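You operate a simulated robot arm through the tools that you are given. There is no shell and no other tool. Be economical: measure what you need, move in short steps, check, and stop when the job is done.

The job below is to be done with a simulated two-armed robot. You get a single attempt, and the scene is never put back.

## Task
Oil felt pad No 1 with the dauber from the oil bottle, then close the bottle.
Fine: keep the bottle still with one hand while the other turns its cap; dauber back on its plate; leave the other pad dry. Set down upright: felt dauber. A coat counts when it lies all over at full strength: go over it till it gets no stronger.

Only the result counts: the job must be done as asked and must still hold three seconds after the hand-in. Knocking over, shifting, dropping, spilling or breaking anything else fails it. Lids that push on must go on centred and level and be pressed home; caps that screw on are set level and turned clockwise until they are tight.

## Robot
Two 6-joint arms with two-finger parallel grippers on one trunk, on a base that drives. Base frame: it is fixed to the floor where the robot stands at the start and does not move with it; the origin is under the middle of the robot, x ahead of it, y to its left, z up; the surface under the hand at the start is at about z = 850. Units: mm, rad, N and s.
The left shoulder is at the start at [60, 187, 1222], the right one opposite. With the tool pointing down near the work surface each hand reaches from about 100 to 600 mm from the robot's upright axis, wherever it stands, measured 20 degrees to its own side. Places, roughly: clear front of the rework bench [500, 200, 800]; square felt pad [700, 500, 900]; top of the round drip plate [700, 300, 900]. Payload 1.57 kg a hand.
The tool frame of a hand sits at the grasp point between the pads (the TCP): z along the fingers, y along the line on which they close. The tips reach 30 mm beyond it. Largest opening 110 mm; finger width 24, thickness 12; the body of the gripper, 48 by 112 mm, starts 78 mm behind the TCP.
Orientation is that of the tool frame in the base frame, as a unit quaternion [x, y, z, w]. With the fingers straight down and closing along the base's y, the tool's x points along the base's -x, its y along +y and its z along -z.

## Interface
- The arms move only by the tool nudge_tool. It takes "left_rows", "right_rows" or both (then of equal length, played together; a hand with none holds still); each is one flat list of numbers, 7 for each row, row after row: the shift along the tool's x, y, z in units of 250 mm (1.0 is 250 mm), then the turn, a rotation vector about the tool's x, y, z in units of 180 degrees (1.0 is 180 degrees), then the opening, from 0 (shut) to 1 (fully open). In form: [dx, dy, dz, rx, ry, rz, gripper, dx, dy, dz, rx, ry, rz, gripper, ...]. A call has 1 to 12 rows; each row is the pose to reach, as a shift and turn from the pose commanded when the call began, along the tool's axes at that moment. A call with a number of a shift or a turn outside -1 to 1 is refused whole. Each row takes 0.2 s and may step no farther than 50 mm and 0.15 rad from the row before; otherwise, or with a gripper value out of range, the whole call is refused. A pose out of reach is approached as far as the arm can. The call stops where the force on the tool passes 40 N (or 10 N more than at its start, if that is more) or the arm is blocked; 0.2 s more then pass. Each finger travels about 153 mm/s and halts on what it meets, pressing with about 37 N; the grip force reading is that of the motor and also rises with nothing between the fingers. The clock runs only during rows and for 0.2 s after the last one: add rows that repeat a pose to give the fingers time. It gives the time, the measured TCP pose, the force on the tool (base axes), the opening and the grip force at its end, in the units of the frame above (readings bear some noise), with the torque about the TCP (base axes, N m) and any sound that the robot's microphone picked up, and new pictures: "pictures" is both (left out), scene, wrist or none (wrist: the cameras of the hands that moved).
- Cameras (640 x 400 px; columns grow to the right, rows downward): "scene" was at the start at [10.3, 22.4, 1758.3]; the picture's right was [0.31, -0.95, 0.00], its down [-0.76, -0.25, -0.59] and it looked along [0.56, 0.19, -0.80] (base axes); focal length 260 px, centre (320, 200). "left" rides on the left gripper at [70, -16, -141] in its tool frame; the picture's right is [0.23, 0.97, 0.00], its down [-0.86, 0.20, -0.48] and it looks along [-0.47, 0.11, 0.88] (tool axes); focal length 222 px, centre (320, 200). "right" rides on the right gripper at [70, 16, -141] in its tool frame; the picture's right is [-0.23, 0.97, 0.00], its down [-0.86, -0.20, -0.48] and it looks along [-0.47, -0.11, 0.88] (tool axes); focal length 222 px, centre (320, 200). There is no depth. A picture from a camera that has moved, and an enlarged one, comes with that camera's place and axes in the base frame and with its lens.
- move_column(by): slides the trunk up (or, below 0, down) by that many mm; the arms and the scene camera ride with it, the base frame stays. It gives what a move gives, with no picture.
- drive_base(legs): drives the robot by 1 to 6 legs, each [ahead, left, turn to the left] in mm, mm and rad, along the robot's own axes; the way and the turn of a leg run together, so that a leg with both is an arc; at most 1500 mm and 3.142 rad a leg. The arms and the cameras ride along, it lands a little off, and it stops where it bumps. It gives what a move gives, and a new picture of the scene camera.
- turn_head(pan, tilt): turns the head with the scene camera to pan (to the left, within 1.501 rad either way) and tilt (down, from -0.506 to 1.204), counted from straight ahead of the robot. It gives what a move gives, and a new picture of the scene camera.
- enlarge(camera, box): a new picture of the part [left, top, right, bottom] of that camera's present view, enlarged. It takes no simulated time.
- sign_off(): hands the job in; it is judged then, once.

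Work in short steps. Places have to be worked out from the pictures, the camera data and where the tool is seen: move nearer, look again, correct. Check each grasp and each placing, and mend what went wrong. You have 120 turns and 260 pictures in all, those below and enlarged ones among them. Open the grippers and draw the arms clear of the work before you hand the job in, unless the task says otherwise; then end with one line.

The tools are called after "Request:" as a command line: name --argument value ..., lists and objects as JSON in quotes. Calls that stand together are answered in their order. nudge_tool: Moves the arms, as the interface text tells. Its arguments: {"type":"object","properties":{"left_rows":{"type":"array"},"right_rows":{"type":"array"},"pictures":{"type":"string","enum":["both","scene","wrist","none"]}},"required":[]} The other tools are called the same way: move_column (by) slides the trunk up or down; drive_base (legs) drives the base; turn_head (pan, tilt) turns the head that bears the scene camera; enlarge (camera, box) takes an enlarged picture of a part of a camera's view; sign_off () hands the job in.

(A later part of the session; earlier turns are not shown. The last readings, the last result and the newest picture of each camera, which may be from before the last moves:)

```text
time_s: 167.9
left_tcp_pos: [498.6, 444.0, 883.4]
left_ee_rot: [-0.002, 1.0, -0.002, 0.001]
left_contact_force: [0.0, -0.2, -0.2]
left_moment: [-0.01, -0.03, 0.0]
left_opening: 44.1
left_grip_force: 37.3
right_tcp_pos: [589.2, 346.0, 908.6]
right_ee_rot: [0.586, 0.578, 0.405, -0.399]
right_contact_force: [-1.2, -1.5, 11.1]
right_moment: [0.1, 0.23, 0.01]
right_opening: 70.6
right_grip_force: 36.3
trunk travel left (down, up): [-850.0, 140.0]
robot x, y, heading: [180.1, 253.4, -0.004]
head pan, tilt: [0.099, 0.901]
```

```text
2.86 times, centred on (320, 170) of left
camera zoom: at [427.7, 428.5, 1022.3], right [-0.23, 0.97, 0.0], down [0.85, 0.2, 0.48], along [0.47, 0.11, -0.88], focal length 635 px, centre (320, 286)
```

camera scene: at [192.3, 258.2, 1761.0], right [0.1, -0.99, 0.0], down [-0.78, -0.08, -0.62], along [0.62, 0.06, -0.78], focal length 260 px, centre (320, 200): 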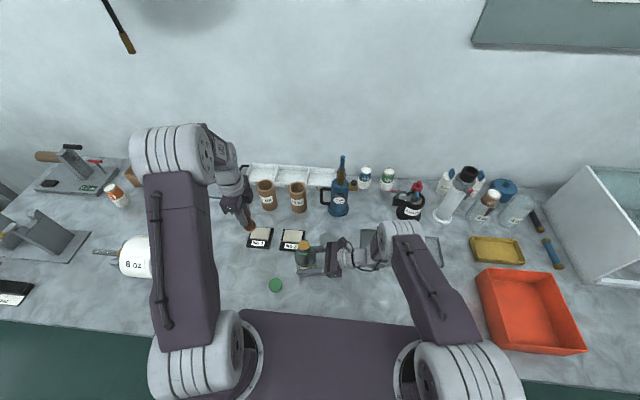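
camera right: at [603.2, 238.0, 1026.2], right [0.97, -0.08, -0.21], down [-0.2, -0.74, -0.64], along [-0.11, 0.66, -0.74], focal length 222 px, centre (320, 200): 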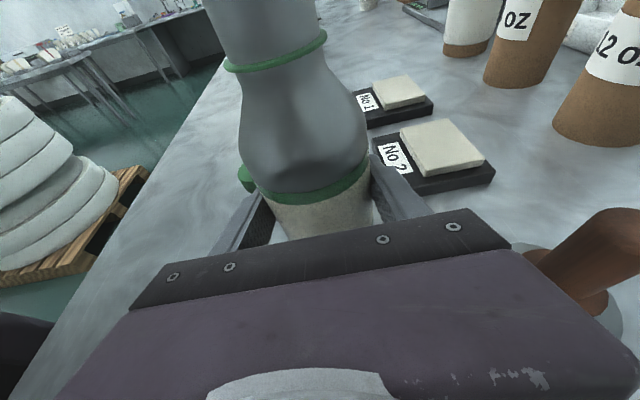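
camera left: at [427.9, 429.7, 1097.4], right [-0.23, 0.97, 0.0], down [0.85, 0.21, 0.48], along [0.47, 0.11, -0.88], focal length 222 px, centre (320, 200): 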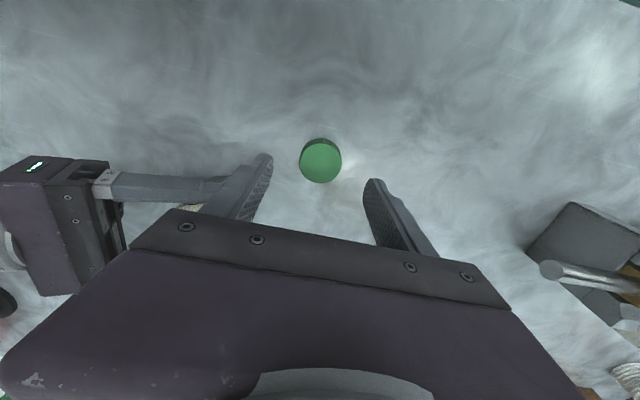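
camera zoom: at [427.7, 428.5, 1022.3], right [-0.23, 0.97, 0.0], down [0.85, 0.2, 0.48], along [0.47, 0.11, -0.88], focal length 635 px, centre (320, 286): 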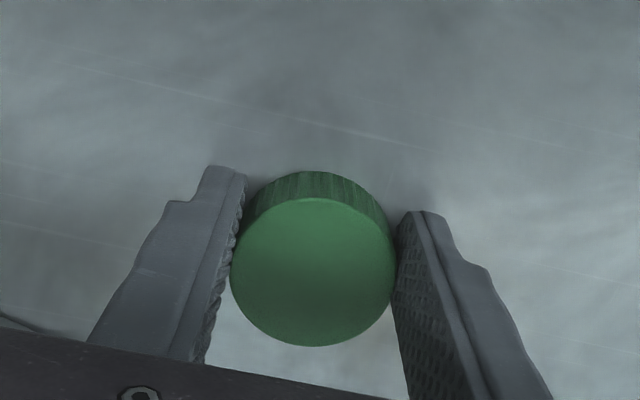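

Gripped, rim at the fingertips. Lifting, turning ccw 50° for a long clockwise stroke, and stopping beside the mouth to look.

Request:
nudge_tool --left_rows '[0, 0, -0.1, 0, 0, 0, 0.2, 0, 0, -0.29, 0, 0, -0.035, 0.2, 0, 0, -0.48, 0, 0, -0.07, 0.2, 0, 0, -0.67, 0, 0, -0.11, 0.2, 0, 0, -0.86, 0, 0, -0.15, 0.2, -0.05, -0.03, -0.948, 0, 0, -0.19, 0.2, -0.19, -0.1, -0.948, 0, 0, -0.23, 0.2, -0.33, -0.175, -0.948, 0, 0, -0.265, 0.2, -0.456, -0.244, -0.948, 0, 0, -0.278, 0.2]' --pictures "none"

Request:
enlarge --camera "left" --box '[220, 60, 420, 240]'

Request:
enlarge --camera "scene" --box '[265, 210, 345, 270]'

```text
time_s: 169.9
left_tcp_pos: [613.2, 384.9, 1119.8]
left_ee_rot: [-0.425, 0.905, -0.002, 0.001]
left_contact_force: [0.3, 0.5, -1.1]
left_moment: [0.01, 0.0, -0.02]
left_opening: 43.9
left_grip_force: 36.9
right_tcp_pos: [588.9, 347.1, 909.5]
right_ee_rot: [0.585, 0.579, 0.404, -0.399]
right_contact_force: [-1.7, -1.2, 11.1]
right_moment: [-0.04, 0.21, 0.21]
right_opening: 70.5
right_grip_force: 36.7
trunk travel left (down, up): [-850.0, 140.0]
robot x, y, heading: [180.6, 256.4, 0.004]
head pan, tilt: [0.099, 0.901]
```

```text
2.22 times, centred on (320, 150) of left
camera zoom: at [579.6, 321.5, 1260.4], right [-0.89, 0.45, 0.0], down [0.39, 0.79, 0.48], along [0.22, 0.43, -0.88], focal length 494 px, centre (320, 311)
```

zoom: 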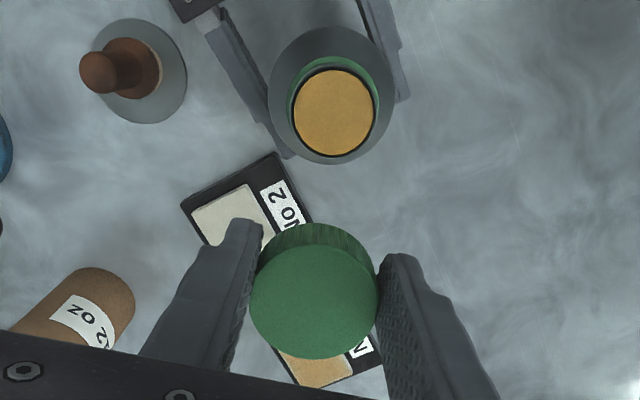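

```text
6.67 times, centred on (305, 240) of scene
camera zoom: at [193.6, 258.8, 1760.9], right [0.1, -0.99, 0.0], down [-0.78, -0.08, -0.62], along [0.62, 0.06, -0.78], focal length 1734 px, centre (420, -67)
```

zoom: 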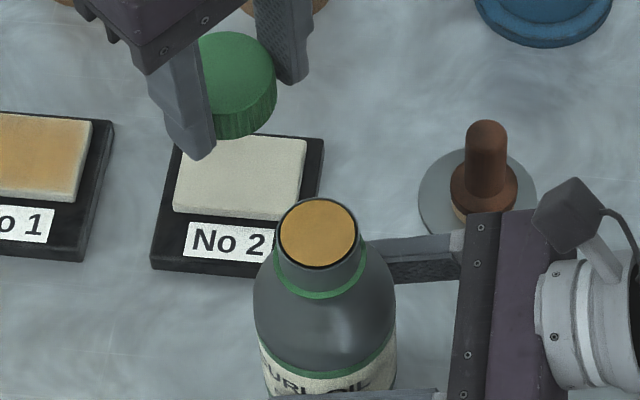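

Mouth at (588,348.5). The cap sits ~5 mm behind the TCP, so the TCP target is (585,345). Moving over and lowering to ~15 mm above the rim.

Request:
nudge_tool --left_rows '[0.1, -0.008, 0, 0, 0, 0, 0.2, 0.196, -0.015, 0, 0, 0, 0, 0.2, 0.196, -0.015, 0.1, 0, 0, 0, 0.2, 0.196, -0.015, 0.18, 0, 0, 0, 0.2, 0.196, -0.015, 0.18, 0, 0, 0, 0.2]' --pictures "none"

Request:
enlarge --camera "left" --box '[240, 90, 400, 230]'

Request:
enlarge --camera "scene" --box '[280, 210, 340, 260]'

```text
time_s: 171.1
left_tcp_pos: [584.6, 343.4, 1073.8]
left_ee_rot: [-0.424, 0.906, -0.003, 0.002]
left_contact_force: [0.1, -0.2, 0.7]
left_moment: [-0.05, -0.02, -0.01]
left_opening: 44.2
left_grip_force: 37.4
right_tcp_pos: [588.2, 346.4, 908.2]
right_ee_rot: [0.586, 0.578, 0.405, -0.398]
right_contact_force: [-2.3, -1.2, 10.8]
right_moment: [0.06, 0.19, 0.05]
right_opening: 70.4
right_grip_force: 37.3
trunk travel left (down, up): [-850.0, 140.0]
robot x, y, heading: [178.1, 251.5, -0.001]
head pan, tilt: [0.099, 0.901]
```

```text
2.86 times, centred on (320, 160) of left
camera zoom: at [550.7, 280.5, 1213.9], right [-0.89, 0.45, 0.0], down [0.39, 0.79, 0.48], along [0.22, 0.42, -0.88], focal length 635 px, centre (320, 314)
```

zoom: 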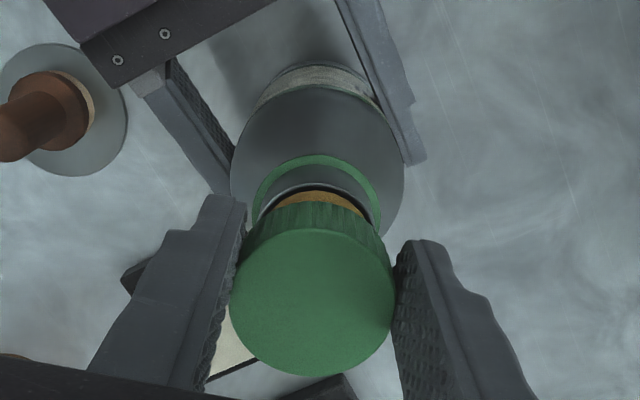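

```text
8.00 times, centred on (310, 235) of scene
camera zoom: at [193.2, 259.3, 1760.9], right [0.1, -0.99, 0.0], down [-0.78, -0.08, -0.62], along [0.62, 0.06, -0.78], focal length 2080 px, centre (400, -80)
```

zoom: 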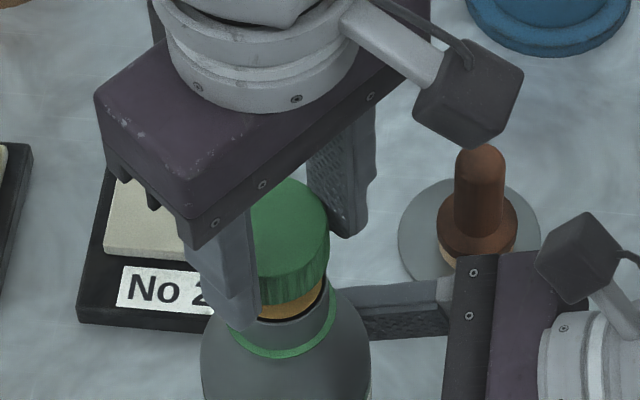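

Cap and mouth line up within about 1 mm. Lowering slowly onto the mouth.

Request:
nudge_tool --left_rows '[-0.002, 0, 0.04, 0, 0, 0, 0.2, -0.002, 0, 0.065, 0, 0, 0, 0.2, -0.002, 0, 0.085, 0, 0, 0, 0.2, -0.002, 0, 0.1, 0, 0, 0, 0.2, -0.002, 0, 0.11, 0, 0, 0, 0.2, -0.002, 0, 0.12, 0, 0, 0, 0.2]' --pictures "none"

Request:
enlarge --camera "right" --box '[200, 0, 400, 120]'

```text
time_s: 172.2
left_tcp_pos: [586.1, 345.0, 1049.3]
left_ee_rot: [-0.424, 0.906, -0.003, 0.003]
left_contact_force: [-2.1, 1.7, 14.7]
left_moment: [0.02, 0.12, 0.01]
left_opening: 44.3
left_grip_force: 36.4
right_tcp_pos: [589.3, 346.5, 909.3]
right_ee_rot: [0.587, 0.577, 0.406, -0.396]
right_contact_force: [1.4, -0.4, 5.7]
right_moment: [-0.42, 0.39, 0.1]
right_opening: 70.5
right_grip_force: 37.0
trunk travel left (down, up): [-850.0, 140.0]
robot x, y, heading: [177.1, 250.0, -0.0]
head pan, tilt: [0.099, 0.901]
stopped in row 5 (left hand): the force on the tool passed its limit at 40 N (the readings are from after the stop); the commanded pose is now the measured one
```

```text
3.20 times, centred on (300, 60) of right
camera zoom: at [603.8, 238.4, 1024.6], right [0.97, -0.1, -0.21], down [-0.21, -0.75, -0.63], along [-0.1, 0.66, -0.75], focal length 711 px, centre (384, 648)
```

zoom: 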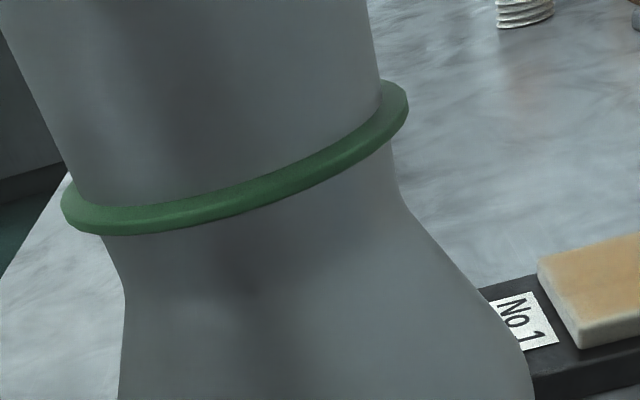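

Contact, but I can't see the cap's rim from the right camera; checking from the left and the scene.

Request:
enlarge --camera "left" --box '[240, 90, 400, 230]'

Request:
enlarge --camera "scene" --box '[280, 210, 340, 260]'

Request:
enlarge --camera "right" --box '[200, 0, 320, 60]'

```text
2.86 times, centred on (320, 160) of left
camera zoom: at [551.0, 281.8, 1190.4], right [-0.89, 0.45, -0.01], down [0.39, 0.79, 0.48], along [0.22, 0.42, -0.88], focal length 635 px, centre (320, 314)
```

zoom: 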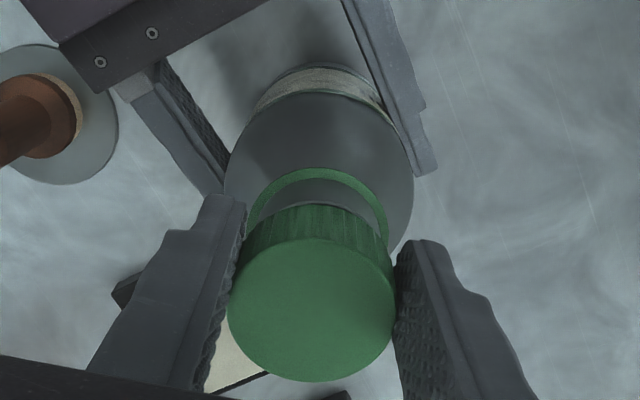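

```text
8.00 times, centred on (310, 235) of scene
camera zoom: at [191.3, 259.6, 1760.8], right [0.1, -0.99, 0.0], down [-0.78, -0.08, -0.62], along [0.62, 0.06, -0.78], focal length 2080 px, centre (400, -80)
```

zoom: 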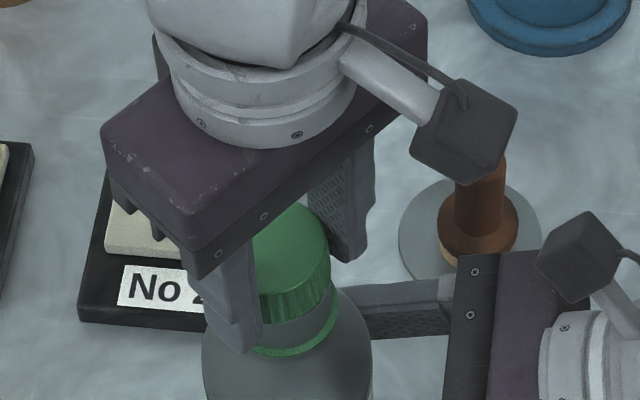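

```text
5.33 times, centred on (260, 30) of right
camera zoom: at [603.8, 238.4, 1024.6], right [0.97, -0.1, -0.21], down [-0.21, -0.75, -0.63], along [-0.1, 0.66, -0.75], focal length 1185 px, centre (640, 1107)
```

zoom: 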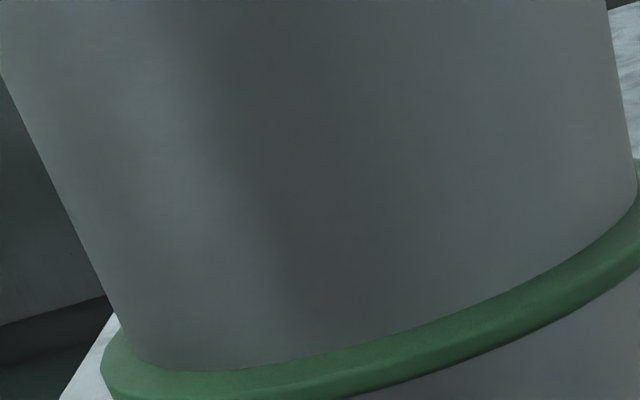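

The cap rests on the rim, about 2–3 mm off toward +y. I'll lift 5 mm, shift, and lower again.

Request:
nudge_tool --left_rows '[0, 0, -0.02, 0, 0, 0, 0.2, 0.0112, -0.0015, -0.02, 0, 0, 0, 0.2, 0.0112, -0.0015, -0.005, 0, 0, 0, 0.2, 0.0112, -0.0015, 0.006, 0, 0, 0, 0.2, 0.0112, -0.0015, 0.014, 0, 0, 0, 0.2, 0.0112, -0.0015, 0.022, 0, 0, 0, 0.2, 0.0112, -0.0015, 0.03, 0, 0, 0, 0.2]' --pictures "none"

Request:
enlarge --camera "right" --box '[200, 0, 400, 120]'

Request:
enlarge --camera "scene" --box '[280, 220, 340, 270]'

```text
time_s: 173.8
left_tcp_pos: [583.1, 343.1, 1041.6]
left_ee_rot: [-0.424, 0.905, -0.003, 0.003]
left_contact_force: [-2.2, -1.5, 0.7]
left_moment: [-0.04, 0.04, 0.02]
left_opening: 44.1
left_grip_force: 37.0
right_tcp_pos: [589.0, 345.9, 909.4]
right_ee_rot: [0.587, 0.577, 0.406, -0.397]
right_contact_force: [-0.6, 3.2, 16.8]
right_moment: [-0.66, 0.56, -0.04]
right_opening: 70.3
right_grip_force: 36.3
trunk travel left (down, up): [-850.0, 140.0]
robot x, y, heading: [182.8, 254.4, 0.006]
head pan, tilt: [0.099, 0.901]
```

```text
3.20 times, centred on (300, 60) of right
camera zoom: at [603.9, 238.5, 1024.6], right [0.97, -0.1, -0.21], down [-0.21, -0.75, -0.63], along [-0.1, 0.66, -0.75], focal length 711 px, centre (384, 648)
```

zoom: 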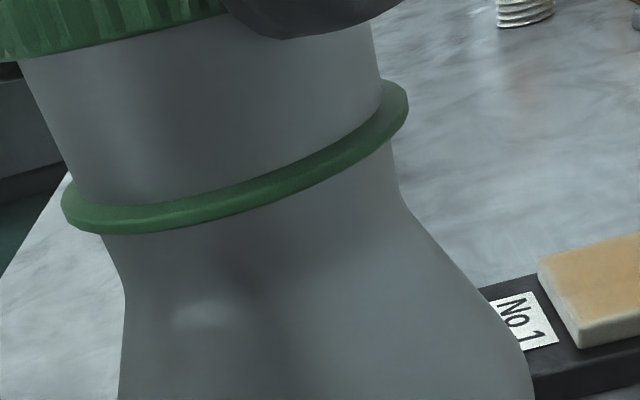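

```text
8.00 times, centred on (310, 245) of scene
camera zoom: at [191.6, 259.6, 1760.9], right [0.1, -0.99, 0.0], down [-0.78, -0.08, -0.62], along [0.62, 0.06, -0.78], focal length 2080 px, centre (400, -160)
```

zoom: 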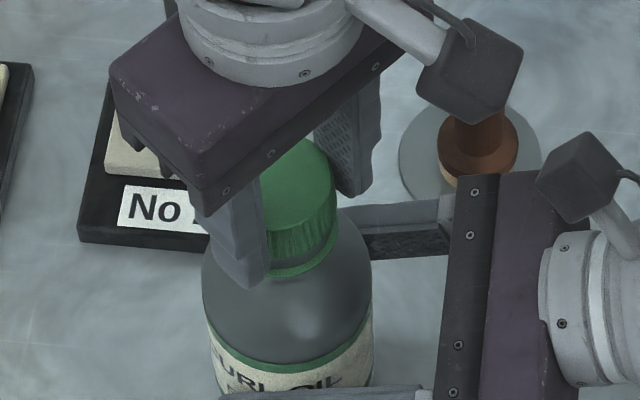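

The cap is over the mouth now. Lowering onto the thread and starting the clockwise stroke with light downward follow.

Request:
nudge_tool --left_rows '[0, 0, 0.008, 0, 0, 0, 0.2, 0, 0, 0.014, 0, 0, 0, 0.2, 0, 0, 0.018, 0, 0, 0.04, 0.2, 0, 0, 0.02, 0, 0, 0.085, 0.2, 0, 0, 0.022, 0, 0, 0.13, 0.2, 0, 0, 0.024, 0, 0, 0.175, 0.2, 0, 0, 0.026, 0, 0, 0.22, 0.2, 0, 0, 0.028, 0, 0, 0.265, 0.2, 0, 0, 0.03, 0, 0, 0.31, 0.2, 0, 0, 0.032, 0, 0, 0.355, 0.2, 0, 0, 0.034, 0, 0, 0.4, 0.2]' --pictures "none"

Request:
enlarge --camera "right" --box '[200, 0, 400, 120]'

```text
time_s: 175.9
left_tcp_pos: [582.8, 343.0, 1035.6]
left_ee_rot: [0.064, 0.998, -0.001, 0.001]
left_contact_force: [-5.2, 1.6, 14.4]
left_moment: [0.36, -0.05, -0.02]
left_opening: 44.4
left_grip_force: 37.3
right_tcp_pos: [590.1, 345.4, 908.5]
right_ee_rot: [0.589, 0.577, 0.406, -0.395]
right_contact_force: [0.5, -0.8, 7.1]
right_moment: [-0.75, 0.56, -0.07]
right_opening: 70.5
right_grip_force: 37.0
trunk travel left (down, up): [-850.0, 140.0]
robot x, y, heading: [178.2, 251.4, 0.0]
head pan, tilt: [0.099, 0.901]
stopped in row 10 (left hand): the force on the tool passed its limit at 40 N (the readings are from after the stop); the commanded pose is now the measured one
```

```text
3.20 times, centred on (300, 60) of right
camera zoom: at [604.3, 237.8, 1024.7], right [0.97, -0.1, -0.21], down [-0.21, -0.75, -0.63], along [-0.09, 0.65, -0.75], focal length 711 px, centre (384, 648)
```

zoom: 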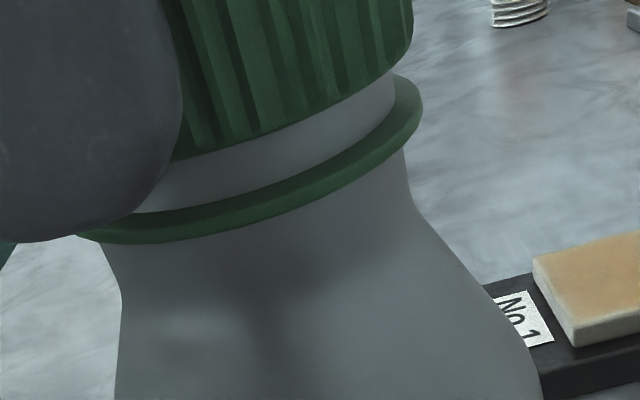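

The cap is engaged on the thread. The grip was off-centre, so I'll open, recentre on the bottle axis, lower 6 mm, and wind back ccw for a clean stroke.

Request:
nudge_tool --left_rows '[0, 0, 0, 0, 0, 0, 0.5, -0.0064, 0.008, 0, 0, 0, 0, 0.65, -0.0128, 0.0158, 0.013, 0, 0, -0.045, 0.65, -0.0128, 0.0158, 0.026, 0, 0, -0.09, 0.65, -0.0128, 0.0158, 0.026, 0, 0, -0.135, 0.65, -0.0128, 0.0158, 0.026, 0, 0, -0.18, 0.65, -0.0128, 0.0158, 0.026, 0, 0, -0.225, 0.65, -0.0128, 0.0158, 0.026, 0, 0, -0.27, 0.65, -0.0128, 0.0158, 0.026, 0, 0, -0.315, 0.65, -0.0128, 0.0158, 0.026, 0, 0, -0.36, 0.65, -0.0128, 0.0158, 0.026, 0, 0, -0.4, 0.65]' --pictures "none"

Request:
enlarge --camera "left" --box '[240, 90, 400, 230]'

Request:
enlarge --camera "right" --box '[200, 0, 400, 120]'

```text
time_s: 178.3
left_tcp_pos: [587.3, 346.1, 1028.9]
left_ee_rot: [-0.536, 0.844, -0.002, 0.0]
left_contact_force: [0.3, 0.4, 0.3]
left_moment: [0.01, 0.02, -0.04]
left_opening: 71.5
left_grip_force: 0.1
right_tcp_pos: [590.4, 346.7, 907.0]
right_ee_rot: [0.588, 0.578, 0.405, -0.395]
right_contact_force: [-6.0, 2.2, 11.7]
right_moment: [-0.39, 0.3, -0.17]
right_opening: 70.5
right_grip_force: 37.3
trunk travel left (down, up): [-850.0, 140.0]
robot x, y, heading: [183.0, 251.3, -0.001]
head pan, tilt: [0.099, 0.901]
```

```text
2.86 times, centred on (320, 160) of left
camera zoom: at [570.5, 277.0, 1168.4], right [-0.98, 0.21, 0.0], down [0.18, 0.86, 0.48], along [0.1, 0.47, -0.88], focal length 635 px, centre (320, 314)
```

zoom: 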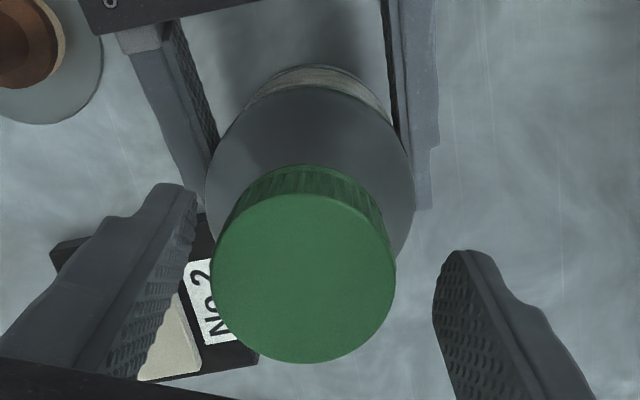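

```text
3.20 times, centred on (300, 60) of right
camera zoom: at [604.9, 238.1, 1024.3], right [0.97, -0.1, -0.21], down [-0.21, -0.75, -0.63], along [-0.09, 0.65, -0.75], focal length 711 px, centre (384, 648)
```

zoom: 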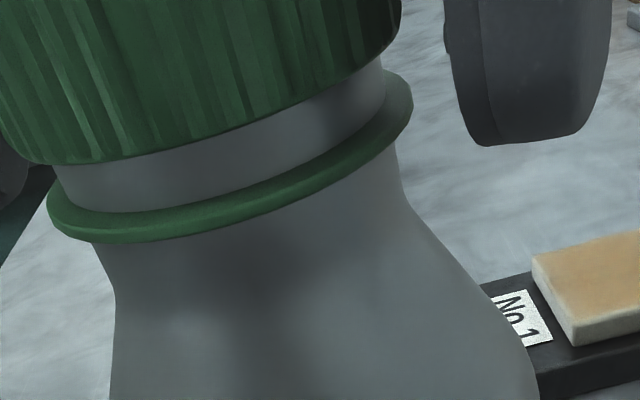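

The cap sits level on the thread. Recentring by +6 mm along the pads and −2.8 mm across, closing, and turning clockwise ~76°.

Request:
nudge_tool --left_rows '[0.024, -0.011, 0, 0, 0, 0, 0.6, 0.024, -0.011, 0, 0, 0, 0, 0.4, 0.024, -0.011, 0, 0, 0, 0, 0.2, 0.024, -0.011, 0.001, 0, 0, 0.047, 0.2, 0.024, -0.011, 0.002, 0, 0, 0.094, 0.2, 0.024, -0.011, 0.003, 0, 0, 0.141, 0.2, 0.024, -0.011, 0.004, 0, 0, 0.188, 0.2, 0.024, -0.011, 0.005, 0, 0, 0.235, 0.2, 0.024, -0.011, 0.006, 0, 0, 0.282, 0.2, 0.024, -0.011, 0.007, 0, 0, 0.329, 0.2, 0.024, -0.011, 0.008, 0, 0, 0.376, 0.2, 0.024, -0.011, 0.009, 0, 0, 0.423, 0.2]' --pictures "none"

Request:
enlarge --camera "right" --box '[200, 0, 400, 120]'

```text
time_s: 180.9
left_tcp_pos: [586.0, 339.3, 1026.6]
left_ee_rot: [0.101, 0.995, -0.002, 0.001]
left_contact_force: [-3.1, 20.6, 24.6]
left_moment: [1.41, 0.53, 0.1]
left_opening: 44.3
left_grip_force: 37.0
right_tcp_pos: [590.5, 344.7, 907.5]
right_ee_rot: [0.589, 0.576, 0.407, -0.394]
right_contact_force: [4.2, -20.6, -1.4]
right_moment: [0.63, -0.05, -0.03]
right_opening: 70.6
right_grip_force: 36.8
trunk travel left (down, up): [-850.0, 140.0]
robot x, y, heading: [180.4, 255.1, 0.001]
head pan, tilt: [0.099, 0.901]
```

```text
3.20 times, centred on (300, 60) of right
camera zoom: at [605.2, 237.4, 1024.5], right [0.97, -0.1, -0.21], down [-0.21, -0.75, -0.63], along [-0.09, 0.65, -0.75], focal length 711 px, centre (384, 648)
```

zoom: 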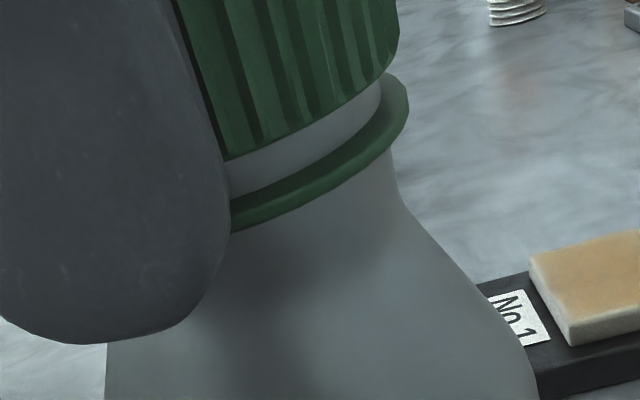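

The gap is closing. Correcting +2.5 mm in y and continuing clockwise ~70°.

Request:
nudge_tool --left_rows '[0.002, 0.01, -0.002, 0, 0, 0.02, 0.2, 0.002, 0.01, 0, 0, 0, 0.065, 0.2, 0.002, 0.01, 0.001, 0, 0, 0.11, 0.2, 0.002, 0.01, 0.002, 0, 0, 0.155, 0.2, 0.002, 0.01, 0.003, 0, 0, 0.2, 0.2, 0.002, 0.01, 0.004, 0, 0, 0.245, 0.2, 0.002, 0.01, 0.005, 0, 0, 0.29, 0.2, 0.002, 0.01, 0.006, 0, 0, 0.335, 0.2, 0.002, 0.01, 0.007, 0, 0, 0.38, 0.2]' --pictures "none"

Request:
enlarge --camera "right" --box '[200, 0, 400, 120]'

```text
time_s: 182.9
left_tcp_pos: [587.6, 342.5, 1024.4]
left_ee_rot: [0.643, 0.766, 0.001, 0.004]
left_contact_force: [7.2, 17.2, 25.7]
left_moment: [0.6, 0.18, 0.03]
left_opening: 43.8
left_grip_force: 36.8
right_tcp_pos: [590.1, 345.6, 907.2]
right_ee_rot: [0.589, 0.578, 0.405, -0.394]
right_contact_force: [-0.1, -17.7, 5.1]
right_moment: [0.61, -1.23, 0.12]
right_opening: 70.2
right_grip_force: 37.2
trunk travel left (down, up): [-850.0, 140.0]
robot x, y, heading: [177.8, 253.7, 0.001]
head pan, tilt: [0.099, 0.901]
```

```text
3.20 times, centred on (300, 60) of right
camera zoom: at [605.0, 237.7, 1024.3], right [0.97, -0.1, -0.21], down [-0.21, -0.75, -0.63], along [-0.09, 0.65, -0.75], focal length 711 px, centre (384, 648)
```

zoom: 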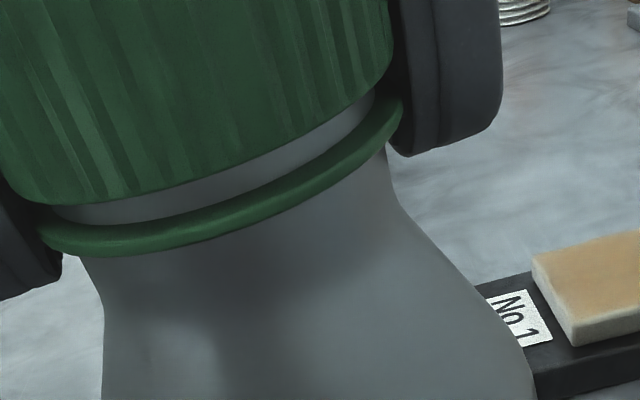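

The gap is now small and still not tight. I'll raise 5 mm (the tips were near the neck ring), wind back, re-grip and make another clockwise stroke.

Request:
nudge_tool --left_rows '[0, 0, 0, 0, 0, 0, 0.5, 0.0072, 0.0053, -0.02, 0, 0, 0, 0.65, 0.0072, 0.0053, -0.02, 0, 0, -0.047, 0.65, 0.0072, 0.0053, -0.02, 0, 0, -0.094, 0.65, 0.0072, 0.0053, -0.02, 0, 0, -0.141, 0.65, 0.0072, 0.0053, -0.02, 0, 0, -0.188, 0.65, 0.0072, 0.0053, -0.02, 0, 0, -0.235, 0.65, 0.0072, 0.0053, -0.02, 0, 0, -0.282, 0.65, 0.0072, 0.0053, -0.02, 0, 0, -0.329, 0.65, 0.0072, 0.0053, -0.02, 0, 0, -0.376, 0.65, 0.0072, 0.0053, -0.02, 0, 0, -0.423, 0.65, 0.0072, 0.0053, -0.02, 0, 0, -0.47, 0.65]' --pictures "none"

Request:
nudge_tool --left_rows '[0, 0, 0, 0, 0, -0.045, 0.65, 0, 0, 0, 0, 0, -0.09, 0.65, 0, 0, 0, 0, 0, -0.135, 0.65, 0, 0, 0, 0, 0, -0.18, 0.65, 0, 0, 0, 0, 0, -0.225, 0.65, 0, 0, 0, 0, 0, -0.27, 0.65, 0, 0, 0, 0, 0, -0.315, 0.65, 0, 0, 0, 0, 0, -0.36, 0.65]' --pictures "none"

Request:
enlarge --camera "left" --box '[240, 90, 400, 230]'

```text
time_s: 185.5
left_tcp_pos: [588.7, 346.1, 1028.8]
left_ee_rot: [-0.043, 0.999, -0.001, 0.001]
left_contact_force: [-1.5, -0.6, 0.7]
left_moment: [-0.03, -0.01, -0.04]
left_opening: 71.5
left_grip_force: 0.0
right_tcp_pos: [590.7, 346.7, 908.1]
right_ee_rot: [0.59, 0.577, 0.405, -0.394]
right_contact_force: [-3.3, 2.8, 11.1]
right_moment: [-0.25, 0.25, -0.15]
right_opening: 70.4
right_grip_force: 36.8
trunk travel left (down, up): [-850.0, 140.0]
robot x, y, heading: [180.4, 253.5, 0.003]
head pan, tilt: [0.099, 0.901]
```

```text
time_s: 187.3
left_tcp_pos: [589.5, 343.7, 1028.1]
left_ee_rot: [-0.572, 0.82, -0.002, 0.001]
left_contact_force: [-0.9, -0.4, -0.5]
left_moment: [0.02, 0.01, -0.01]
left_opening: 71.4
left_grip_force: 0.1
right_tcp_pos: [590.7, 345.5, 907.7]
right_ee_rot: [0.588, 0.578, 0.405, -0.395]
right_contact_force: [-2.0, 1.6, 10.8]
right_moment: [-0.34, 0.2, -0.1]
right_opening: 70.3
right_grip_force: 36.8
trunk travel left (down, up): [-850.0, 140.0]
robot x, y, heading: [174.7, 250.7, 0.007]
head pan, tilt: [0.099, 0.901]
```

```text
2.86 times, centred on (320, 160) of left
camera zoom: at [577.9, 274.0, 1169.2], right [-0.99, 0.13, 0.0], down [0.11, 0.87, 0.48], along [0.06, 0.47, -0.88], focal length 635 px, centre (320, 314)
```

zoom: 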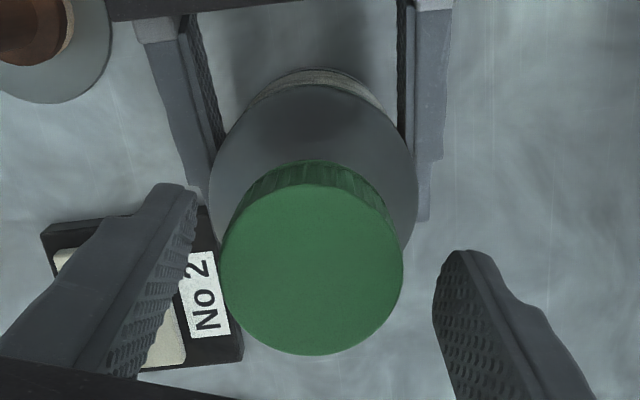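

Centred across. Closing and turning clockwise through a full stroke.

Request:
nudge_tool --left_rows '[0.006, -0.002, 0, 0, 0, 0, 0.5, 0.006, -0.002, 0, 0, 0, 0, 0.35, 0.006, -0.002, 0, 0, 0, 0, 0.2, 0.006, -0.002, 0, 0, 0, 0.047, 0.2, 0.006, -0.002, 0.001, 0, 0, 0.094, 0.2, 0.006, -0.002, 0.002, 0, 0, 0.141, 0.2, 0.006, -0.002, 0.003, 0, 0, 0.188, 0.2, 0.006, -0.002, 0.004, 0, 0, 0.235, 0.2, 0.006, -0.002, 0.005, 0, 0, 0.282, 0.2, 0.006, -0.002, 0.006, 0, 0, 0.329, 0.2, 0.006, -0.002, 0.007, 0, 0, 0.376, 0.2, 0.006, -0.002, 0.008, 0, 0, 0.423, 0.2]' --pictures "none"

Request:
nudge_tool --left_rows '[0, 0.004, 0, 0, 0, 0.045, 0.2, 0, 0.004, 0.001, 0, 0, 0.09, 0.2, 0, 0.004, 0.002, 0, 0, 0.135, 0.2, 0, 0.004, 0.003, 0, 0, 0.18, 0.2, 0, 0.004, 0.004, 0, 0, 0.225, 0.2, 0, 0.004, 0.004, 0, 0, 0.27, 0.2, 0, 0.004, 0.004, 0, 0, 0.315, 0.2, 0, 0.004, 0.004, 0, 0, 0.36, 0.2, 0, 0.004, 0.004, 0, 0, 0.4, 0.2]' --pictures "none"

Request:
enlarge --camera "right" --box '[200, 0, 400, 120]'

```text
time_s: 189.9
left_tcp_pos: [587.6, 344.1, 1026.5]
left_ee_rot: [0.06, 0.998, -0.002, 0.001]
left_contact_force: [3.9, -1.2, 23.5]
left_moment: [0.65, 0.68, 0.08]
left_opening: 44.0
left_grip_force: 36.9
right_tcp_pos: [591.0, 346.0, 906.3]
right_ee_rot: [0.589, 0.578, 0.403, -0.395]
right_contact_force: [-5.6, 5.6, -15.3]
right_moment: [-0.68, -0.76, -0.21]
right_opening: 71.3
right_grip_force: 37.2
trunk travel left (down, up): [-850.0, 140.0]
robot x, y, heading: [180.6, 257.1, 0.002]
head pan, tilt: [0.099, 0.901]
```

```text
time_s: 191.9
left_tcp_pos: [590.3, 344.2, 1023.5]
left_ee_rot: [0.634, 0.774, 0.0, 0.001]
left_contact_force: [5.0, 1.8, -0.3]
left_moment: [0.22, -0.26, 0.82]
left_opening: 43.9
left_grip_force: 37.1
right_tcp_pos: [591.9, 346.0, 907.6]
right_ee_rot: [0.589, 0.577, 0.405, -0.396]
right_contact_force: [-1.8, -1.1, 6.2]
right_moment: [-0.34, -0.36, -0.72]
right_opening: 71.6
right_grip_force: 36.9
trunk travel left (down, up): [-850.0, 140.0]
robot x, y, heading: [180.0, 250.7, 0.005]
head pan, tilt: [0.099, 0.901]
```

```text
3.20 times, centred on (300, 60) of right
camera zoom: at [606.7, 238.2, 1023.7], right [0.97, -0.1, -0.21], down [-0.21, -0.75, -0.63], along [-0.09, 0.65, -0.75], focal length 711 px, centre (384, 648)
```

zoom: 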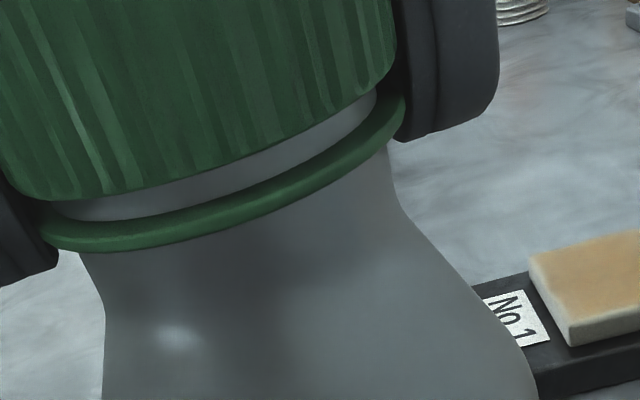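

The torque rose to 0.8 N m clockwise, the grip's slip limit, and the cap sits close and level above the ring, so it's tight. Releasing the left hand and going straight up.

Request:
nudge_tool --left_rows '[0, 0, 0, 0, 0, 0, 0.45, 0, 0, 0, 0, 0, 0, 0.65, 0, 0, 0, 0, 0, 0, 0.65, 0, 0, -0.1, 0, 0, 0, 0.65, 0, 0, -0.28, 0, 0, 0, 0.65, 0, 0, -0.46, 0, 0, 0, 0.65, 0, 0, -0.64, 0, 0, 0, 0.65]' --pictures "wrist"

Request:
enlarge --camera "scene" --box '[265, 220, 345, 280]'

Request:
enlarge --camera "right" --box '[180, 0, 420, 200]'

```text
time_s: 193.5
left_tcp_pos: [588.2, 345.8, 1185.8]
left_ee_rot: [0.634, 0.774, -0.001, 0.001]
left_contact_force: [-0.3, 1.0, 0.6]
left_moment: [-0.01, 0.01, -0.01]
left_opening: 71.5
left_grip_force: 0.1
right_tcp_pos: [592.7, 346.0, 907.4]
right_ee_rot: [0.589, 0.578, 0.405, -0.395]
right_contact_force: [2.9, 0.5, 7.8]
right_moment: [-0.3, 0.0, 0.04]
right_opening: 71.2
right_grip_force: 37.4
trunk travel left (down, up): [-850.0, 140.0]
robot x, y, heading: [183.5, 253.9, 0.0]
head pan, tilt: [0.099, 0.901]
camera left: at [556.7, 410.9, 1326.1], right [0.91, 0.42, 0.0], down [0.36, -0.8, 0.48], along [0.2, -0.44, -0.88], focal length 222 px, centre (320, 200)
```

left: 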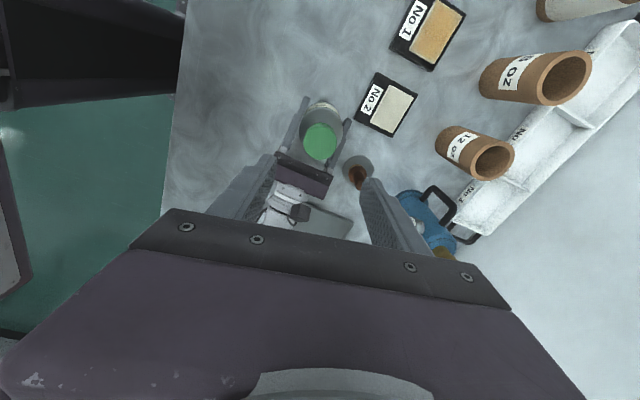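

```text
6.67 times, centred on (305, 250) of scene
camera zoom: at [193.8, 260.2, 1760.8], right [0.1, -0.99, 0.0], down [-0.78, -0.08, -0.62], along [0.62, 0.06, -0.78], focal length 1734 px, centre (420, -133)
```

zoom: 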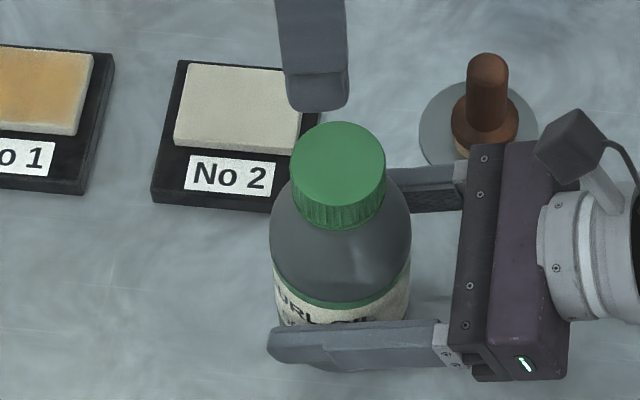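

```text
2.00 times, centred on (300, 100) of right
camera zoom: at [606.0, 238.1, 1023.8], right [0.97, -0.1, -0.21], down [-0.21, -0.75, -0.63], along [-0.09, 0.65, -0.75], focal length 444 px, centre (360, 400)
```

zoom: 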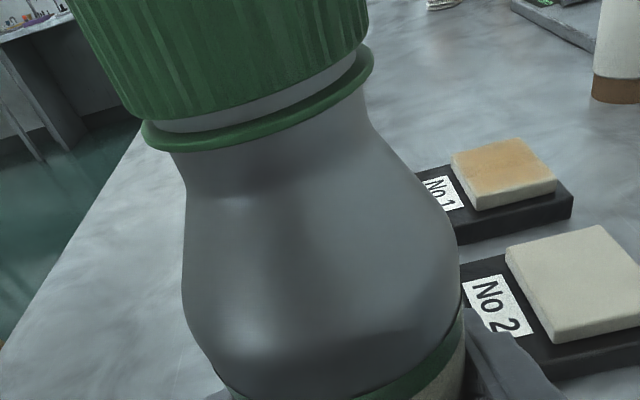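

The cap is level. To be sure it is fully tight, I'll make one more check stroke: come down with the hand wound back, grip, and turn clockwise, reading the torque.

Request:
nudge_tool --left_rows '[0, 0, 0.05, 0, 0, -0.039, 0.65, 0, 0, 0.1, 0, 0, -0.078, 0.65, 0, 0, 0.15, 0, 0, -0.117, 0.65, 0, 0, 0.2, 0, 0, -0.156, 0.65, 0, 0, 0.25, 0, 0, -0.195, 0.65, 0, 0, 0.3, 0, 0, -0.234, 0.65, 0, 0, 0.35, 0, 0, -0.273, 0.65, 0, 0, 0.4, 0, 0, -0.312, 0.65, 0, 0, 0.46, 0, 0, -0.351, 0.65, 0, 0, 0.52, 0, 0, -0.39, 0.65, 0, 0, 0.58, 0, 0, -0.429, 0.65, 0, 0, 0.625, 0, 0, -0.468, 0.65]' --pictures "none"

Request:
nudge_tool --left_rows '[0, 0, 0, 0, 0, 0, 0.5, 0, 0, 0, 0, 0, 0, 0.35, 0, 0, 0, 0, 0, 0, 0.2, 0, 0, 0, 0, 0, 0, 0.2, 0, 0, 0, 0, 0, 0.04, 0.2, 0, 0, 0, 0, 0, 0.08, 0.2, 0, 0, 0, 0, 0, 0.12, 0.2, 0, 0, 0, 0, 0, 0.16, 0.2]' --pictures "none"

Request:
nudge_tool --left_rows '[0, 0, 0, 0, 0, 0.04, 0.2, 0, 0, 0, 0, 0, 0.08, 0.2, 0, 0, 0, 0, 0, 0.12, 0.2, 0, 0, 0, 0, 0, 0.16, 0.2, 0, 0, 0, 0, 0, 0.2, 0.2, 0, 0, 0, 0, 0, 0.24, 0.2]' --pictures "none"

Request:
enlarge --camera "right" --box '[180, 0, 420, 200]'

```text
time_s: 196.1
left_tcp_pos: [589.7, 343.0, 1028.8]
left_ee_rot: [-0.051, 0.999, -0.002, 0.0]
left_contact_force: [1.5, 0.1, 1.0]
left_moment: [0.01, 0.02, -0.01]
left_opening: 71.7
left_grip_force: 0.1
right_tcp_pos: [590.8, 346.5, 908.2]
right_ee_rot: [0.589, 0.577, 0.406, -0.395]
right_contact_force: [2.4, 2.4, 8.2]
right_moment: [-0.33, 0.05, 0.06]
right_opening: 71.0
right_grip_force: 37.4
trunk travel left (down, up): [-850.0, 140.0]
robot x, y, heading: [177.1, 252.2, 0.001]
head pan, tilt: [0.099, 0.901]
```

```text
time_s: 197.9
left_tcp_pos: [588.3, 344.5, 1027.7]
left_ee_rot: [0.201, 0.979, -0.001, 0.0]
left_contact_force: [-1.9, 7.1, 1.0]
left_moment: [0.25, 0.04, 0.94]
left_opening: 44.3
left_grip_force: 36.4
right_tcp_pos: [592.8, 344.7, 906.8]
right_ee_rot: [0.59, 0.577, 0.405, -0.395]
right_contact_force: [1.1, -8.6, -4.0]
right_moment: [0.77, 0.16, -0.89]
right_opening: 70.7
right_grip_force: 37.2
trunk travel left (down, up): [-850.0, 140.0]
robot x, y, heading: [178.9, 253.6, -0.001]
head pan, tilt: [0.099, 0.901]
```

```text
time_s: 199.3
left_tcp_pos: [590.6, 343.8, 1028.0]
left_ee_rot: [0.548, 0.837, -0.001, 0.002]
left_contact_force: [2.6, 4.1, 0.3]
left_moment: [0.14, -0.09, 1.18]
left_opening: 44.1
left_grip_force: 37.1
right_tcp_pos: [592.4, 346.3, 906.0]
right_ee_rot: [0.589, 0.578, 0.404, -0.396]
right_contact_force: [-3.8, -3.5, -3.3]
right_moment: [0.34, -0.34, -1.17]
right_opening: 71.2
right_grip_force: 37.1
trunk travel left (down, up): [-850.0, 140.0]
robot x, y, heading: [181.5, 253.9, -0.002]
head pan, tilt: [0.099, 0.901]
```

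```text
2.00 times, centred on (300, 100) of right
camera zoom: at [606.8, 238.0, 1023.1], right [0.97, -0.1, -0.21], down [-0.21, -0.75, -0.63], along [-0.09, 0.65, -0.75], focal length 444 px, centre (360, 400)
```

zoom: 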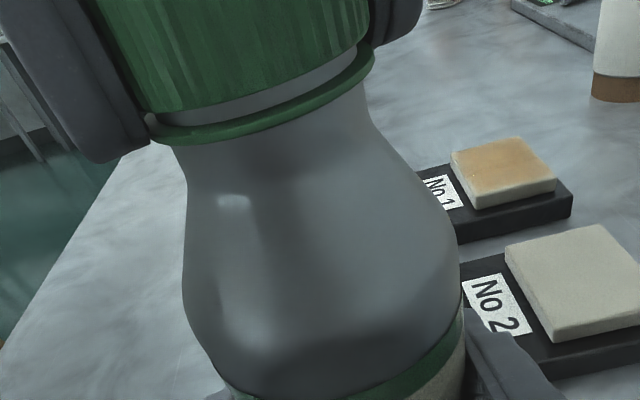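

1.18 N m clockwise without movement: the cap is tight. Releasing and raising the left hand.

Request:
nudge_tool --left_rows '[0, 0, 0, 0, 0, 0, 0.45, 0, 0, 0, 0, 0, 0, 0.65, 0, 0, 0, 0, 0, 0, 0.65, 0, 0, -0.1, 0, 0, 0, 0.65, 0, 0, -0.28, 0, 0, 0, 0.65, 0, 0, -0.46, 0, 0, 0, 0.65, 0, 0, -0.64, 0, 0, 0, 0.65]' --pictures "none"

```text
time_s: 200.9
left_tcp_pos: [589.0, 344.5, 1189.8]
left_ee_rot: [0.548, 0.837, -0.001, 0.002]
left_contact_force: [0.1, -0.8, -0.6]
left_moment: [-0.02, -0.02, 0.0]
left_opening: 71.6
left_grip_force: 0.1
right_tcp_pos: [591.3, 345.1, 906.6]
right_ee_rot: [0.588, 0.578, 0.404, -0.395]
right_contact_force: [0.1, 0.2, -3.5]
right_moment: [-0.02, 0.0, 0.0]
right_opening: 70.8
right_grip_force: 36.9
trunk travel left (down, up): [-850.0, 140.0]
robot x, y, heading: [177.6, 250.8, 0.001]
head pan, tilt: [0.099, 0.901]
```

The right hand reads −3.5 N, so it's carrying part of the bottle's weight. I'll ease it down 1.5 mm to be sure the bottle stands before opening.

Request:
nudge_tool --right_rows '[-0.0028, 0, 0.001, 0, 0, 0, 0.5, -0.0056, 0, 0.002, 0, 0, 0, 0.5, -0.0056, 0, 0.002, 0, 0, 0, 0.5]' --pictures "none"

Request:
enlarge --camera "scene" --box '[265, 220, 345, 280]'

```text
time_s: 201.7
left_tcp_pos: [588.2, 343.9, 1188.0]
left_ee_rot: [0.548, 0.837, -0.001, 0.002]
left_contact_force: [0.5, 0.3, -0.8]
left_moment: [-0.01, -0.03, -0.02]
left_opening: 71.3
left_grip_force: 0.1
right_tcp_pos: [591.9, 345.7, 907.6]
right_ee_rot: [0.588, 0.577, 0.406, -0.395]
right_contact_force: [1.2, -0.2, 12.0]
right_moment: [-0.44, 0.18, 0.05]
right_opening: 71.0
right_grip_force: 37.1
trunk travel left (down, up): [-850.0, 140.0]
robot x, y, heading: [179.3, 251.9, 0.001]
head pan, tilt: [0.099, 0.901]
```

```text
6.67 times, centred on (305, 250) of scene
camera zoom: at [194.0, 259.5, 1761.1], right [0.1, -0.99, 0.0], down [-0.78, -0.08, -0.62], along [0.62, 0.06, -0.78], focal length 1734 px, centre (420, -133)
```

zoom: 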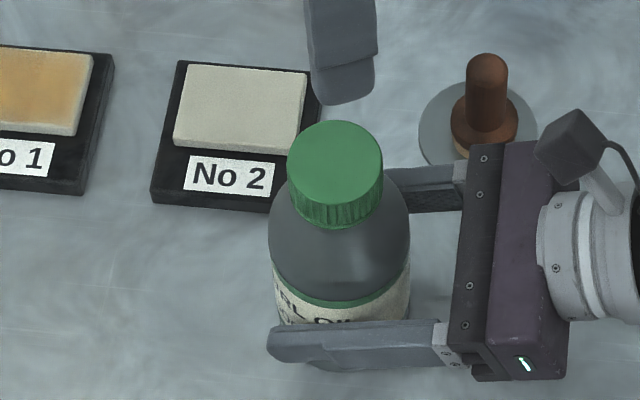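

The bottle presses on the bench. Opening the right hand slowly.

Request:
nudge_tool --right_rows '[0.002, 0, -0.001, 0, 0, 0, 0.64, 0.003, 0, -0.001, 0, 0, 0, 0.68, 0.003, 0, -0.001, 0, 0, 0, 0.75, 0.003, 0, -0.001, 0, 0, 0, 0.88, 0.003, 0, -0.001, 0, 0, 0, 1, 0.003, 0, -0.001, 0, 0, 0, 1]' --pictures "none"

Request:
enlarge --camera "scene" --box '[265, 220, 345, 280]'

Request:
enlarge --camera "right" --box '[160, 60, 480, 240]'

```text
time_s: 203.1
left_tcp_pos: [590.5, 344.4, 1188.8]
left_ee_rot: [0.547, 0.837, -0.001, 0.002]
left_contact_force: [-0.1, 0.3, -0.6]
left_moment: [0.0, 0.03, 0.0]
left_opening: 71.6
left_grip_force: 0.1
right_tcp_pos: [592.5, 345.1, 907.6]
right_ee_rot: [0.589, 0.578, 0.404, -0.395]
right_contact_force: [-1.3, 0.3, -0.1]
right_moment: [0.0, -0.01, 0.02]
right_opening: 109.9
right_grip_force: 0.1
trunk travel left (down, up): [-850.0, 140.0]
robot x, y, heading: [179.0, 254.6, -0.0]
head pan, tilt: [0.099, 0.901]
```

```text
6.67 times, centred on (305, 250) of scene
camera zoom: at [195.2, 259.8, 1760.8], right [0.1, -0.99, 0.0], down [-0.78, -0.08, -0.62], along [0.62, 0.06, -0.78], focal length 1734 px, centre (420, -133)
```

zoom: 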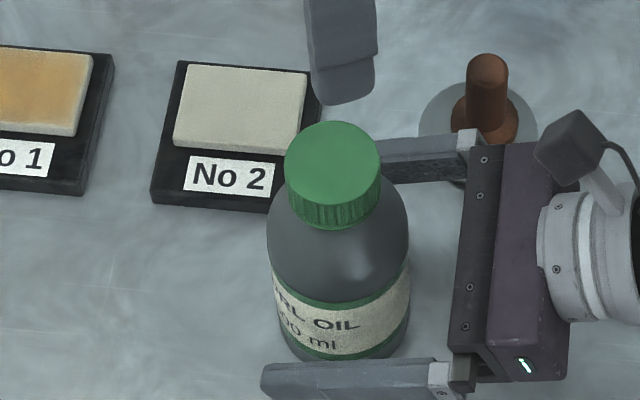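

```text
2.00 times, centred on (320, 150) of right
camera zoom: at [606.4, 237.9, 1023.0], right [0.97, -0.1, -0.21], down [-0.21, -0.75, -0.63], along [-0.09, 0.65, -0.75], focal length 444 px, centre (320, 300)
```

zoom: 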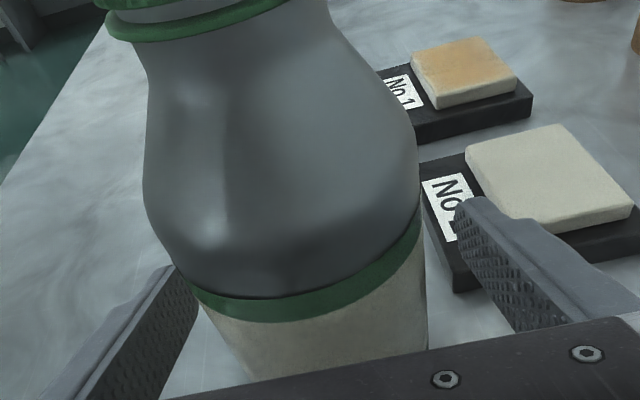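

The bottle stands upright and free. Withdrawing the right hand straight back along −y, then up.

Request:
nudge_tool --right_rows '[-0.055, 0, -0.15, 0, 0, 0, 1, -0.11, 0, -0.3, 0, 0, 0, 1, -0.164, 0, -0.451, 0, 0, 0, 1, -0.219, 0, -0.602, 0, 0, 0, 1, -0.274, 0, -0.752, 0, 0, 0, 1, -0.12, 0, -0.808, 0, 0, 0, 1, 0.03, 0, -0.86, 0, 0, 0, 1, 0.18, 0, -0.91, 0, 0, 0, 1]' --left_rows '[0, 0, 0, 0, 0, 0, 0.65, 0, 0, -0.1, 0, 0, 0, 0.65, 0, 0, -0.2, 0, 0, 0, 0.65, 0, 0, -0.2, 0, 0, 0, 0.65, 0.05, -0.1, -0.2, 0, 0, 0, 0.65, 0.1, -0.25, -0.2, 0, 0, 0, 0.65, 0.15, -0.4, -0.2, 0, 0, 0, 0.65, 0.2, -0.55, -0.2, 0, 0, 0, 0.65]' --pictures "scene"

Request:
enlarge --camera "scene" --box '[230, 200, 350, 280]'

```text
time_s: 204.9
left_tcp_pos: [440.1, 336.1, 1238.4]
left_ee_rot: [0.548, 0.837, 0.0, 0.002]
left_contact_force: [0.0, -0.4, -0.9]
left_moment: [0.02, -0.03, 0.01]
left_opening: 71.6
left_grip_force: 0.0
right_tcp_pos: [584.9, 148.9, 1030.4]
right_ee_rot: [0.588, 0.577, 0.406, -0.395]
right_contact_force: [0.2, -0.3, 0.4]
right_moment: [-0.04, 0.02, -0.01]
right_opening: 110.1
right_grip_force: 0.1
trunk travel left (down, up): [-850.0, 140.0]
robot x, y, heading: [179.4, 255.2, -0.001]
head pan, tilt: [0.099, 0.901]
camera scene: at [191.6, 260.0, 1760.8], right [0.1, -0.99, 0.0], down [-0.78, -0.08, -0.62], along [0.62, 0.06, -0.78], focal length 260 px, centre (320, 200)
```

scene: 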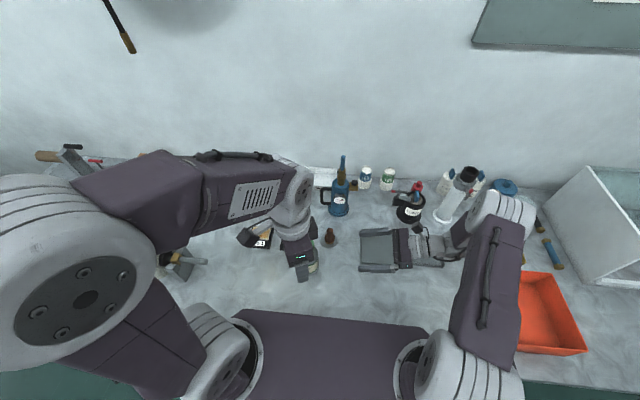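

```text
5.00 times, centred on (290, 240) of scene
camera zoom: at [191.6, 260.0, 1760.8], right [0.1, -0.99, 0.0], down [-0.78, -0.08, -0.62], along [0.62, 0.06, -0.78], focal length 1300 px, centre (470, 0)
```

zoom: 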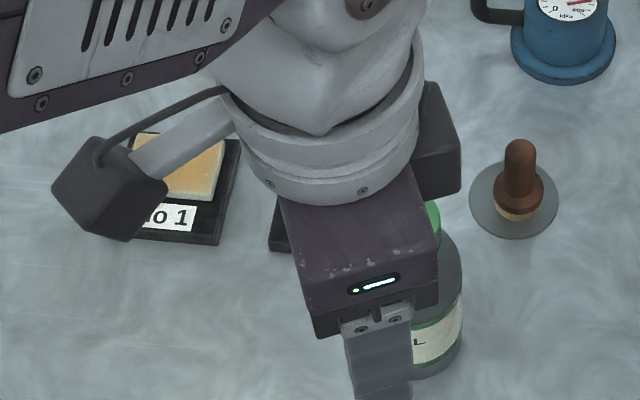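

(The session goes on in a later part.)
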